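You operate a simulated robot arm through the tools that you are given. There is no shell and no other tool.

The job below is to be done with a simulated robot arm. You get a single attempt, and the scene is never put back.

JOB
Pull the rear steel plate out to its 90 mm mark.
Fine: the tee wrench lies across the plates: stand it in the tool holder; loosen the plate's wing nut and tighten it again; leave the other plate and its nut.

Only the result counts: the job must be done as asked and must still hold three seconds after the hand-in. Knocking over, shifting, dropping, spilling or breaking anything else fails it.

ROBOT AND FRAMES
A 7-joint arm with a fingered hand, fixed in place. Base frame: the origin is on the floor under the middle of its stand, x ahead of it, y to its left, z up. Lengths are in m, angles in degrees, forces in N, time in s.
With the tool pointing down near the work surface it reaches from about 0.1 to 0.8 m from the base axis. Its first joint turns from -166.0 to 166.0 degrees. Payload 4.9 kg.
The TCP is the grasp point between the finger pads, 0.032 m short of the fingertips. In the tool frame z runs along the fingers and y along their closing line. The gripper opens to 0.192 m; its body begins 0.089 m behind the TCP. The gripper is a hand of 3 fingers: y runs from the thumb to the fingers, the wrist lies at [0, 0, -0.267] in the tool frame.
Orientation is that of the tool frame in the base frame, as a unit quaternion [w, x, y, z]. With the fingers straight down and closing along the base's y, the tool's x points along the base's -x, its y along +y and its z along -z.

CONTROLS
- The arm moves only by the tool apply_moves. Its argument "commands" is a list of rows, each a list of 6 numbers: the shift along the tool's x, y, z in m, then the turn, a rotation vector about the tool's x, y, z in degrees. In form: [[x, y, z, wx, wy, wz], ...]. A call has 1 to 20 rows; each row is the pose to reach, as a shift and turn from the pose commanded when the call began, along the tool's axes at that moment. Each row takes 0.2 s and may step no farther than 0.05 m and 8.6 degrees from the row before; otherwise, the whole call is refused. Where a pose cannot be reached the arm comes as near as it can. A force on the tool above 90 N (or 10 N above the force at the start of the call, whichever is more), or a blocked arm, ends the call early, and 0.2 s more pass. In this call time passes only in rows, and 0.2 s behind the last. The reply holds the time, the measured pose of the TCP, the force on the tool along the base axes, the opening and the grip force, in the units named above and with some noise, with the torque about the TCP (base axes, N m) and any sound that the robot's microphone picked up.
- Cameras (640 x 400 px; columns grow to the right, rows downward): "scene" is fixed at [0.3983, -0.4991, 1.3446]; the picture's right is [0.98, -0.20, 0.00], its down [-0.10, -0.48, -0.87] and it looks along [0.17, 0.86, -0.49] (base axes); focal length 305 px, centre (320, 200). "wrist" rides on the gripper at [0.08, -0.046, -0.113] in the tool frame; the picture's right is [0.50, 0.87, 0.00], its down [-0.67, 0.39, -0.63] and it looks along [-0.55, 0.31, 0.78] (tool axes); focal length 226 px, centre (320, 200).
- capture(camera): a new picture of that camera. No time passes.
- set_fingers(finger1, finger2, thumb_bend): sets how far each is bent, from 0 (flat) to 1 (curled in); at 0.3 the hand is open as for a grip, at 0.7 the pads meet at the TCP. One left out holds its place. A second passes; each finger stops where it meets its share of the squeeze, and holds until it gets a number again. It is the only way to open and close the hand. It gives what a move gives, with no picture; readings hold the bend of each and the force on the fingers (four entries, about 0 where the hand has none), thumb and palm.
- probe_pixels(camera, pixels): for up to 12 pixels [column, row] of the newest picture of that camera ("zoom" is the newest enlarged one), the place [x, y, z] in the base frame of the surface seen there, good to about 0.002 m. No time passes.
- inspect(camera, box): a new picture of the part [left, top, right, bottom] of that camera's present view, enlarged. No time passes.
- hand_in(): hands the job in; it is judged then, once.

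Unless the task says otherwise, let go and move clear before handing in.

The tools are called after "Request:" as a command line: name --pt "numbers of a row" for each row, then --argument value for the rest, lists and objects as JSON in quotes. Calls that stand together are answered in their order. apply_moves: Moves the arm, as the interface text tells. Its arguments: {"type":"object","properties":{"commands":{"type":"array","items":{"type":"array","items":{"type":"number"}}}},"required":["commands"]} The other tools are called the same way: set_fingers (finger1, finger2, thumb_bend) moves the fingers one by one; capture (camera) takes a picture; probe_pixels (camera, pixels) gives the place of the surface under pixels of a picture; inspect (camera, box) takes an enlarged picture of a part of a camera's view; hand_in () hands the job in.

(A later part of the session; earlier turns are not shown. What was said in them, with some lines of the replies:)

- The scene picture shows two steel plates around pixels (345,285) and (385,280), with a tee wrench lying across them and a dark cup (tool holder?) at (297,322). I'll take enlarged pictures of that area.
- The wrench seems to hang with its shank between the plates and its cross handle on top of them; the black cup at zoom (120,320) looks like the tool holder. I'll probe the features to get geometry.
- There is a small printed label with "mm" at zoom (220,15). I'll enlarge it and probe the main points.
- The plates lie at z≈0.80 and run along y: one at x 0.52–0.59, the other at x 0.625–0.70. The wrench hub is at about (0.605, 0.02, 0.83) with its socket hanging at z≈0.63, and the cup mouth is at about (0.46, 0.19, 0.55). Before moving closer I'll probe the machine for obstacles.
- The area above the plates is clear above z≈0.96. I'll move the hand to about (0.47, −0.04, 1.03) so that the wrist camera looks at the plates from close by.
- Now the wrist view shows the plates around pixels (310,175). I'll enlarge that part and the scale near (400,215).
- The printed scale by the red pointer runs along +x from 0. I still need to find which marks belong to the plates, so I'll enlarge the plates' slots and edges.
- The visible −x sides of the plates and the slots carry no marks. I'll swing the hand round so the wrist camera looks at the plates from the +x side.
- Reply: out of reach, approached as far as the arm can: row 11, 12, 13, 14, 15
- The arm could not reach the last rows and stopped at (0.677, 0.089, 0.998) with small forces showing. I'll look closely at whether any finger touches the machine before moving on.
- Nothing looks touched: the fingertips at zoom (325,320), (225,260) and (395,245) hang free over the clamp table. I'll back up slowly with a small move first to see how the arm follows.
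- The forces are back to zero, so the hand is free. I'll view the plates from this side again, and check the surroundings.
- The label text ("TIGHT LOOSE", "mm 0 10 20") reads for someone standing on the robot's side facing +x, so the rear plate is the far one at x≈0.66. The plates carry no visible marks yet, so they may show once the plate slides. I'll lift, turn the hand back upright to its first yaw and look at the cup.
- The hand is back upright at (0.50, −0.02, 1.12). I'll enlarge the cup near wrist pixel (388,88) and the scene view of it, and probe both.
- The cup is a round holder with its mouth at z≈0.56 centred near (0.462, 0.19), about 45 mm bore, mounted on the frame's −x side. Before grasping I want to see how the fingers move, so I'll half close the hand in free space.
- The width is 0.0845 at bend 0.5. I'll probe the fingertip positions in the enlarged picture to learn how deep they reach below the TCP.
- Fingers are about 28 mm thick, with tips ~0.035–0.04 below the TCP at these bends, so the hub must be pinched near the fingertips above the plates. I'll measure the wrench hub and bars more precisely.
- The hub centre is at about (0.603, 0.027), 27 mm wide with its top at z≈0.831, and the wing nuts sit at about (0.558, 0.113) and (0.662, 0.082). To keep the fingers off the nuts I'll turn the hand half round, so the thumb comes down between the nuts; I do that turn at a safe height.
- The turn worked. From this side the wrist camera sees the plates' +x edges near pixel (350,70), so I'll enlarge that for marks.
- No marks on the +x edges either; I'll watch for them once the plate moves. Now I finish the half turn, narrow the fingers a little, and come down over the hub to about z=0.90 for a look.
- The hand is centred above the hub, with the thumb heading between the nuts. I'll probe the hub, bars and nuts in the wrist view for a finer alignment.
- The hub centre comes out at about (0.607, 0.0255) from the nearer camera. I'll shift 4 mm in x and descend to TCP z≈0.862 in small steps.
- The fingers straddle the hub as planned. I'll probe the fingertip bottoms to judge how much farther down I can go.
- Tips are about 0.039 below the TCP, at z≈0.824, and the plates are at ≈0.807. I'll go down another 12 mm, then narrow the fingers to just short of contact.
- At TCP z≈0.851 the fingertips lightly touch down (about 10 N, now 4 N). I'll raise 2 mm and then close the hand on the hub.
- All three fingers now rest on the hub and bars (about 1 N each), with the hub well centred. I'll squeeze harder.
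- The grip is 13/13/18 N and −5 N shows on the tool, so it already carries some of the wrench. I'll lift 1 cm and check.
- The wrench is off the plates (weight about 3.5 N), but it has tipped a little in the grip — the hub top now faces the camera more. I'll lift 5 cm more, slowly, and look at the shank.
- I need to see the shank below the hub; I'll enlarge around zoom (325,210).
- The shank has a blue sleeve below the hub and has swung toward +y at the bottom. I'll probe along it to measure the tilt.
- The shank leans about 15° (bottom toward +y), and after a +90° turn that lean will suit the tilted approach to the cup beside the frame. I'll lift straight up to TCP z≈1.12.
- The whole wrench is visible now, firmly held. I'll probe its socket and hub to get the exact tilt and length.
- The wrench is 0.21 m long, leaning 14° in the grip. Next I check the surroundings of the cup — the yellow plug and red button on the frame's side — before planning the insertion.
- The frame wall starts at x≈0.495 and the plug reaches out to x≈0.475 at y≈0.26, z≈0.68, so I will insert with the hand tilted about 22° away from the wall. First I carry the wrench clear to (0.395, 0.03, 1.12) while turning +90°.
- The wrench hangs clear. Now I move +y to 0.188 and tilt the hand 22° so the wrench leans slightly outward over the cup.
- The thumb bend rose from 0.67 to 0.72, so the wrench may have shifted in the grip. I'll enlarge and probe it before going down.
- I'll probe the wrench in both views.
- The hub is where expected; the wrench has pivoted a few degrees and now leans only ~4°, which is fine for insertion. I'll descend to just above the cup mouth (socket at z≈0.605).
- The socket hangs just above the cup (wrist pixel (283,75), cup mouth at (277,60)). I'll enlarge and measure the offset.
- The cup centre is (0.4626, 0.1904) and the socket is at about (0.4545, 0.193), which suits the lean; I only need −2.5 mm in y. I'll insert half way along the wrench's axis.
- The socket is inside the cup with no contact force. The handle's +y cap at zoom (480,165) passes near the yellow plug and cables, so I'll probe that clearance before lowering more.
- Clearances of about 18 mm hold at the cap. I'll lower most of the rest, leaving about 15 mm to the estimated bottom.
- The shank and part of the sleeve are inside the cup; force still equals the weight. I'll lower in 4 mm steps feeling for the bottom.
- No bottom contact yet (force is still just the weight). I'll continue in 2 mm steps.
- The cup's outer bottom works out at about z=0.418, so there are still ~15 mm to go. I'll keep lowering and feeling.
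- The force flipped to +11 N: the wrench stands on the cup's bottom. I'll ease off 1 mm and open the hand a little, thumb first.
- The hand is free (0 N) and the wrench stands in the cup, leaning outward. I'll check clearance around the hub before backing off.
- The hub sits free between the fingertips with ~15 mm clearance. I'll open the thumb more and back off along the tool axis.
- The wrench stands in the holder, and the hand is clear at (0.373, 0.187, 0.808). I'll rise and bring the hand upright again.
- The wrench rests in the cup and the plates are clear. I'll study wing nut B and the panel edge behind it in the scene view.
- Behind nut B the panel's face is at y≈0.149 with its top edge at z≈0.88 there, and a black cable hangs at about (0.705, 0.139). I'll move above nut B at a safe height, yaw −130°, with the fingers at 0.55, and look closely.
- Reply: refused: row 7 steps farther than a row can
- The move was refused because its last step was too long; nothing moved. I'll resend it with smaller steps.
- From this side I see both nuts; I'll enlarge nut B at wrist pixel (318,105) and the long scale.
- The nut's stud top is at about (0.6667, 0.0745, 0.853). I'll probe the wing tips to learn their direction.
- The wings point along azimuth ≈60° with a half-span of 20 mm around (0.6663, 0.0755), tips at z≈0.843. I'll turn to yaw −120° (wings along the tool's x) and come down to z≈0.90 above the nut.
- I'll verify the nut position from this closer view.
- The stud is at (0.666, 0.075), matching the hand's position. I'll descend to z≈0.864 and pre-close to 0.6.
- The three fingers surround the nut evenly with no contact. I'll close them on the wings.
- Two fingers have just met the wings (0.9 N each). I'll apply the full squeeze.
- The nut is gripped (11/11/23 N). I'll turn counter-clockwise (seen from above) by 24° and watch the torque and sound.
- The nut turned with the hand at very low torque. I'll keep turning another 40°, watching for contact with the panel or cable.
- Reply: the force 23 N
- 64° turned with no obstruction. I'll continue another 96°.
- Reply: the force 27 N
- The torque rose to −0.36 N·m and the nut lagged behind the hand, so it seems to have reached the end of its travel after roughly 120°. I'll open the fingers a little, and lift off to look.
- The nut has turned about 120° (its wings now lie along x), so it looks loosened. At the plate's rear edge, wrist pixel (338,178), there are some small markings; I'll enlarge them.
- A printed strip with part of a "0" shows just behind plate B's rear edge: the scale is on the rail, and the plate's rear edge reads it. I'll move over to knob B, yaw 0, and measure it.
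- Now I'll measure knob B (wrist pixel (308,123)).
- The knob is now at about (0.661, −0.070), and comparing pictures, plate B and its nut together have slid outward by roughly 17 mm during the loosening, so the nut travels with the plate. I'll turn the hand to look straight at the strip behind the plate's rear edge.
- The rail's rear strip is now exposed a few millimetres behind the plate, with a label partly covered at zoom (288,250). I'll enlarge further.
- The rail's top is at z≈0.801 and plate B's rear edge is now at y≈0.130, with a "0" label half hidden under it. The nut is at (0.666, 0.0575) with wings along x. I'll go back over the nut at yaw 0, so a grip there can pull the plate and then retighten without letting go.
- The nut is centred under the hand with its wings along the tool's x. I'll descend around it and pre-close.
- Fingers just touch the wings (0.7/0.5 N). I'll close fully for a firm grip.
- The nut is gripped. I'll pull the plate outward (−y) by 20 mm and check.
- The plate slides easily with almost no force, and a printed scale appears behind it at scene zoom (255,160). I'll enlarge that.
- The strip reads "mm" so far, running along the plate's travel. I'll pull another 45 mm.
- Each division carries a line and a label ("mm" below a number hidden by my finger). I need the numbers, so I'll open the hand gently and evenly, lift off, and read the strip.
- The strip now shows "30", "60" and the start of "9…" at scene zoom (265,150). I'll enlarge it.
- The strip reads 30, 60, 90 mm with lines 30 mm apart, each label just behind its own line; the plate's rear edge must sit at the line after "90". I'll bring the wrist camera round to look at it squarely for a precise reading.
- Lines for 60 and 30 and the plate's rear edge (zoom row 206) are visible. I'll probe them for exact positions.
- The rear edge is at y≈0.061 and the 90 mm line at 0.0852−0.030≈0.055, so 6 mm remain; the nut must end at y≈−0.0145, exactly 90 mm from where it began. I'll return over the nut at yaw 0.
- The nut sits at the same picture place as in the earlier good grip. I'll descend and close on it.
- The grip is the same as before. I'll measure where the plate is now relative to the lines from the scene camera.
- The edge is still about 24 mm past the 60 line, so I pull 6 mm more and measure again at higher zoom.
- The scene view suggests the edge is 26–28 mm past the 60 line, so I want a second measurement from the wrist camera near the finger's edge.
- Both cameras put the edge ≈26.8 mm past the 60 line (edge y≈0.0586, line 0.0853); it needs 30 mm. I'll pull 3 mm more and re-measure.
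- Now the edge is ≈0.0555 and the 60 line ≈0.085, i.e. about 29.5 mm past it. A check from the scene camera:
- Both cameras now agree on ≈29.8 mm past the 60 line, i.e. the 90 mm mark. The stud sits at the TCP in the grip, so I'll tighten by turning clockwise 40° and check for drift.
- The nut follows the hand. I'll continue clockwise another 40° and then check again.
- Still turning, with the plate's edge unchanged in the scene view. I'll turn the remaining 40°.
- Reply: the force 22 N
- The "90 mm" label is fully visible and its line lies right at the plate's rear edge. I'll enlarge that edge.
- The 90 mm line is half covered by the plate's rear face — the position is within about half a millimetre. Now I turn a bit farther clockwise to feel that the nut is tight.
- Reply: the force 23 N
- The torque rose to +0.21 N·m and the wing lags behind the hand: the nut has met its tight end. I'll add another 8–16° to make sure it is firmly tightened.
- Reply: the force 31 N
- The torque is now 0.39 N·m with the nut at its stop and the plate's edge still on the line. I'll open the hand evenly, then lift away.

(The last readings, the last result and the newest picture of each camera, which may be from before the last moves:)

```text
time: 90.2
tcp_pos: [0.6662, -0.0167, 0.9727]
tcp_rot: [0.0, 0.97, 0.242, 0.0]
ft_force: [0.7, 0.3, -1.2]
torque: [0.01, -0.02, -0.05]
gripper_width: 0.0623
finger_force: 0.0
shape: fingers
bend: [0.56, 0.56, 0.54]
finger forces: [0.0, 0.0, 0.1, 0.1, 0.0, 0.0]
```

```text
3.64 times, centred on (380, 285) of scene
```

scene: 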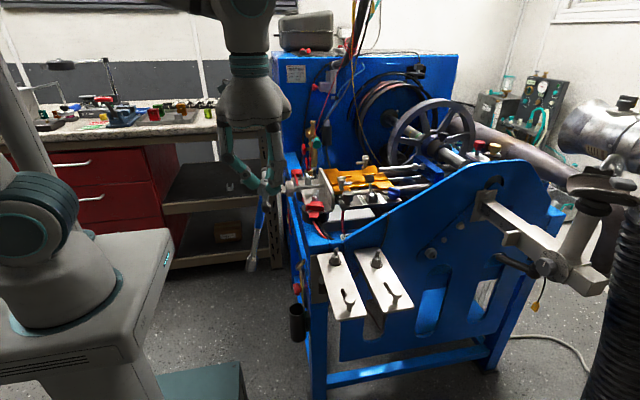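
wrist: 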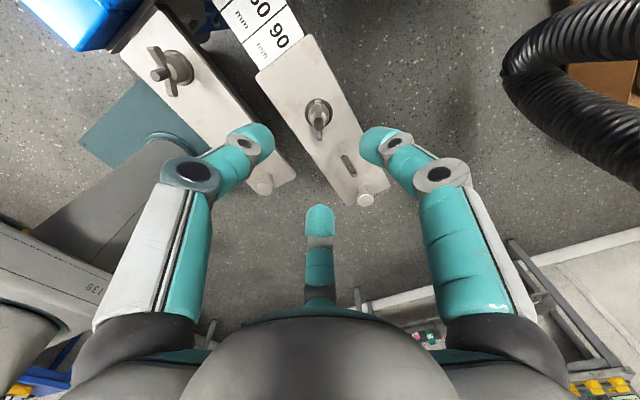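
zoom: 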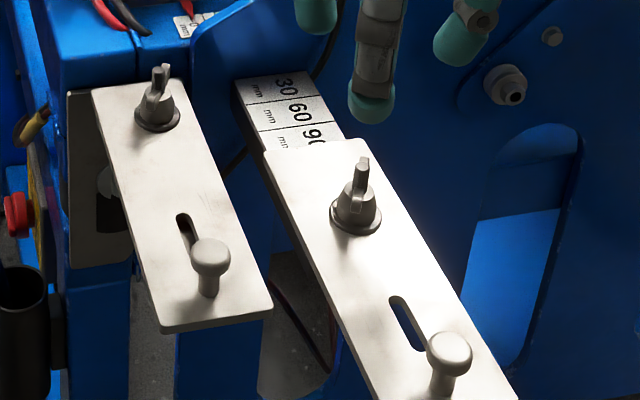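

The nut's wings are back in about the original direction. I'll re-check the plate's rear edge and the nut from the wrist camera.

Request:
inspect --camera "wrist" --box '[230, 20, 350, 140]'

Request:
probe_pixels --camera "zoom" --pixels '[[260, 100], [240, 130], [250, 115], [235, 75], [200, 70], [150, 20], [205, 160], [180, 150], [325, 270], [330, 310], [310, 240], [320, 290]]'

Request:
inspect --camera "wrist" --box '[255, 30, 305, 80]'

```text
3.33 times, centred on (290, 80) of wrist
```

zoom: 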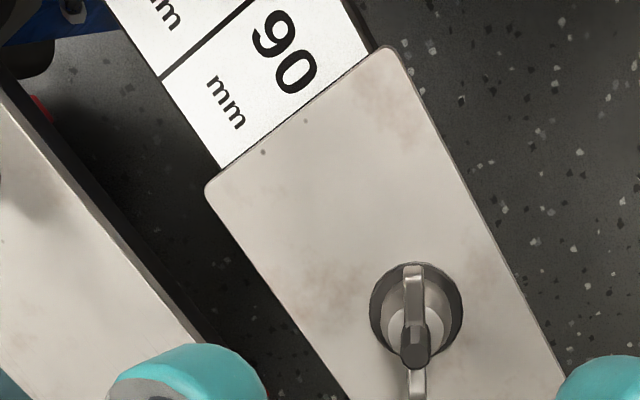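

```text
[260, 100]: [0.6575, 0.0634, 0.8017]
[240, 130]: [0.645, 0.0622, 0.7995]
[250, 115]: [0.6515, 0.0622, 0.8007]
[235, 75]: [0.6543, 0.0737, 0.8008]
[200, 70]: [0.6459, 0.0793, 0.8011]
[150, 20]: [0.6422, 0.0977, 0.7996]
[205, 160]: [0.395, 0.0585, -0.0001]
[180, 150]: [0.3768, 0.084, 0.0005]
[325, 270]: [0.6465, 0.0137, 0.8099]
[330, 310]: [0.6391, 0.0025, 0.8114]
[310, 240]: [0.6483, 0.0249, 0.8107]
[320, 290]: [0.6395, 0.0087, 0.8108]
```

```text
8.00 times, centred on (280, 55) of wrist
```

zoom: 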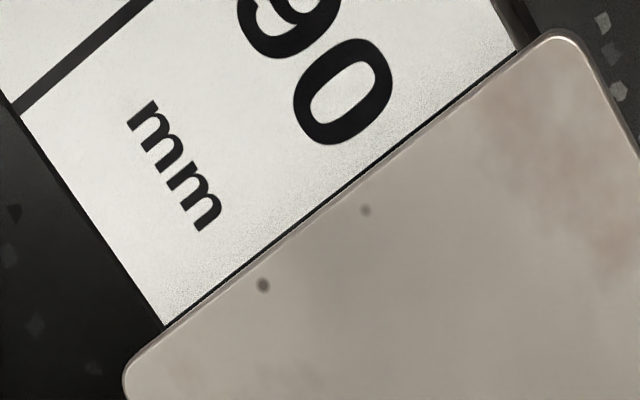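

The plate's rear face sits on the 90 mm line (within ~0.4 mm) and the wings are again at azimuth ≈60°, as at the start. I'll probe the nut itself once more for comparison with its starting place.

Request:
inspect --camera "wrist" --box '[295, 85, 345, 145]'

Request:
probe_pixels --camera "zoom" --pixels '[[305, 250], [305, 270], [310, 260], [300, 110], [315, 380], [305, 330], [240, 200], [390, 200], [300, 150], [310, 300], [305, 240], [320, 255]]'

```text
6.67 times, centred on (320, 115) of wrist
```

zoom: 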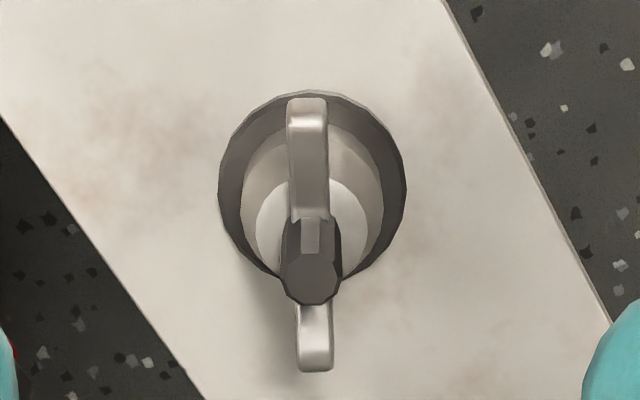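

```text
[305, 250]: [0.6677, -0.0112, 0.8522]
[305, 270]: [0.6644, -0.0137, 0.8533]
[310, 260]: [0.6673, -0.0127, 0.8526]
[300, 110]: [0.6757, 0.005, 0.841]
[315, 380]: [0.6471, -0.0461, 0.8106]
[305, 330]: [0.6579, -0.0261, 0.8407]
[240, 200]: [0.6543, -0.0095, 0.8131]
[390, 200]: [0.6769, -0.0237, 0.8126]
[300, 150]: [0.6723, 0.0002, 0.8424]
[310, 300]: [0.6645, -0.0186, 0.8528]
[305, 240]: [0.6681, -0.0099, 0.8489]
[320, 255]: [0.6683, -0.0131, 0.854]
```

The nut is at y≈−0.0147 versus 0.075 at the start — 90 mm — with the wings at the same angle as when tight. I'll raise the hand clear and look over the whole scene.

Request:
apply_moves --pt "0 0 -0.03 0 0 0" --pt "0 0 -0.06 0 0 0" --pt "0 0 -0.09 0 0 0" --pt "-0.03 0 -0.12 0 0 0" --pt "-0.06 0 -0.15 0 0 0" --pt "-0.09 0 -0.17 0 0 0"

Request:
capture --camera "scene"

Request:
inspect --camera "scene" --box '[275, 220, 435, 345]'

Request:
inspect --camera "scene" --box '[280, 255, 330, 345]'

Request:
capture --camera "wrist"

```text
time: 91.6
tcp_pos: [0.5862, -0.0598, 1.143]
tcp_rot: [-0.001, 0.97, 0.244, 0.0]
ft_force: [-0.1, -0.1, -0.9]
torque: [0.03, 0.02, 0.02]
gripper_width: 0.0624
finger_force: 0.0
shape: fingers
bend: [0.56, 0.56, 0.54]
finger forces: [0.1, 0.0, 0.0, 0.0, 0.1, 0.1]
```

```text
taken
```

scene: 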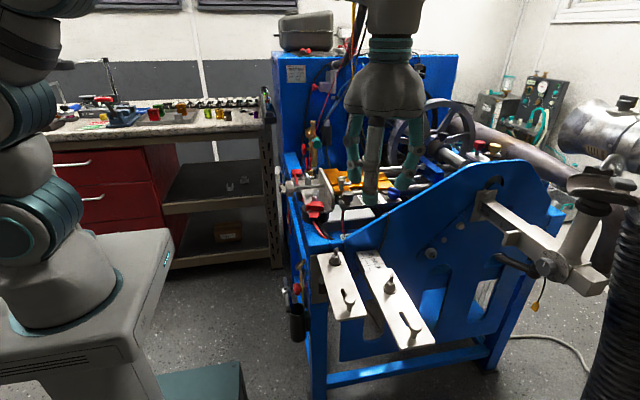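

```text
3.20 times, centred on (355, 282) of scene
```

zoom: 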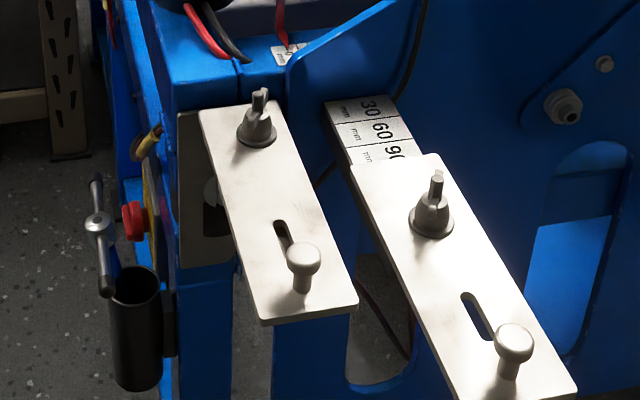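

```text
4.44 times, centred on (305, 300) of scene
```

zoom: 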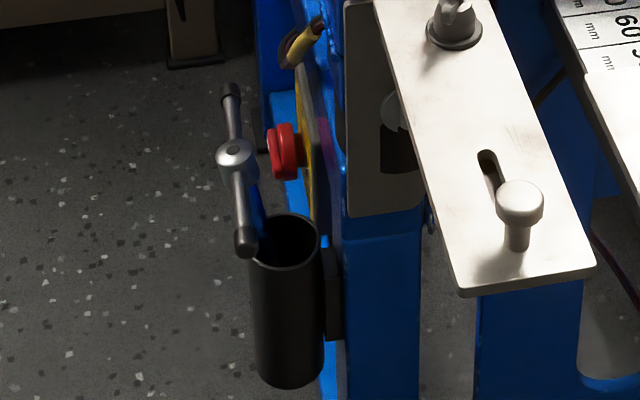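

```text
taken
```

wrist: 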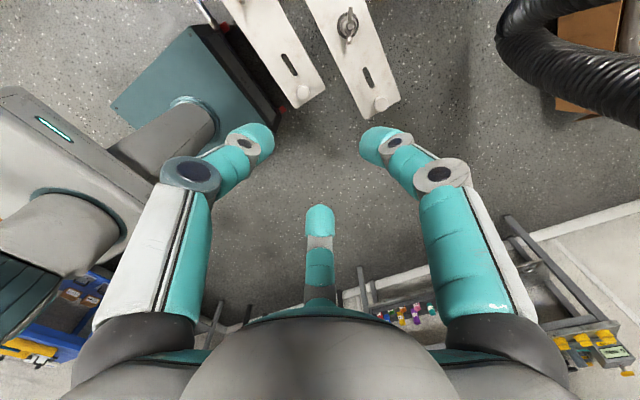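

Plate A and its nut are where they were, the wrench stands in the holder, and plate B is at its 90 mm line. As a last check, I'll compare the carriage area with the early picture in case my first camera move brushed something.

Request:
inspect --camera "scene" --box '[285, 150, 425, 260]'

Request:
inspect --camera "scene" --box '[355, 242, 395, 282]'

```text
3.64 times, centred on (355, 205) of scene
```

zoom: 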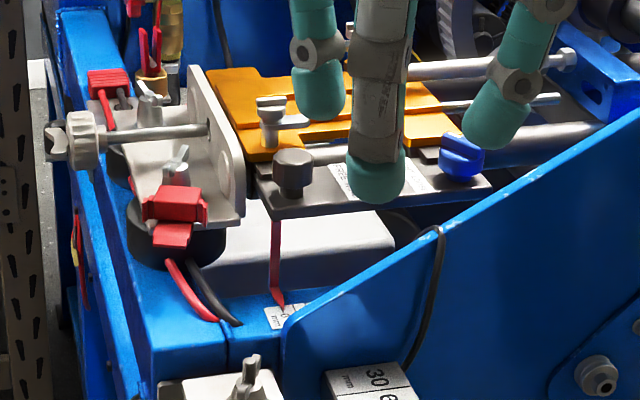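

```text
10.00 times, centred on (375, 262) of scene
```

zoom: 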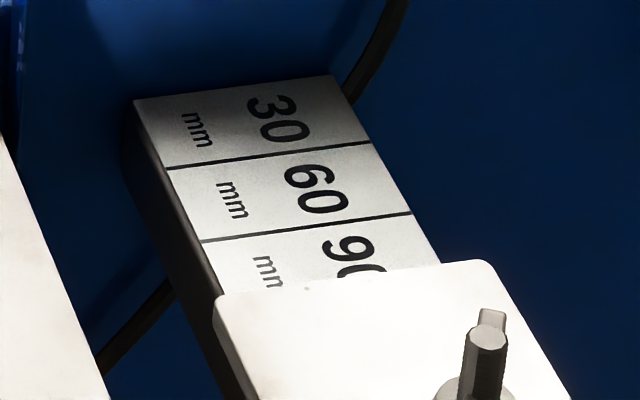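

Nothing in the carriage area has changed: the pointer is still at 0, and the clamps and levers are in place. Plate B's rear edge is on the 90 mm line, about 90 mm of measured travel, and its nut is tight. The wrench stands in the holder and the hand is clear, so I'm handing in.

Request:
hand_in

```text
The job is handed in.
```

The job is handed in. The rear steel plate is pulled out to its 90 mm mark with its wing nut tightened again, and the tee wrench stands in the tool holder.

- **Plate:** I took the plate farther from the robot as the rear one, because the machine's labels read from the robot's side. Its rear edge sits on the 90 mm line to within about half a millimetre. The nut, which travels with the plate, moved about 90 mm from where it started.
- **Wing nut:** I turned it about 120° to loosen it. After the pull I turned it back until it met firm resistance, about 0.39 N·m. Its wings now point the same way as at the start.
- **Wrench:** It stands in the black cup on the machine's side, leaning slightly outward.
- **Other plate and nut:** They look unchanged in the final pictures, and nothing else appeared moved.

While the nut was loose, the plate slid out about 17 mm by itself as I let go. I corrected this when setting the plate to the mark.
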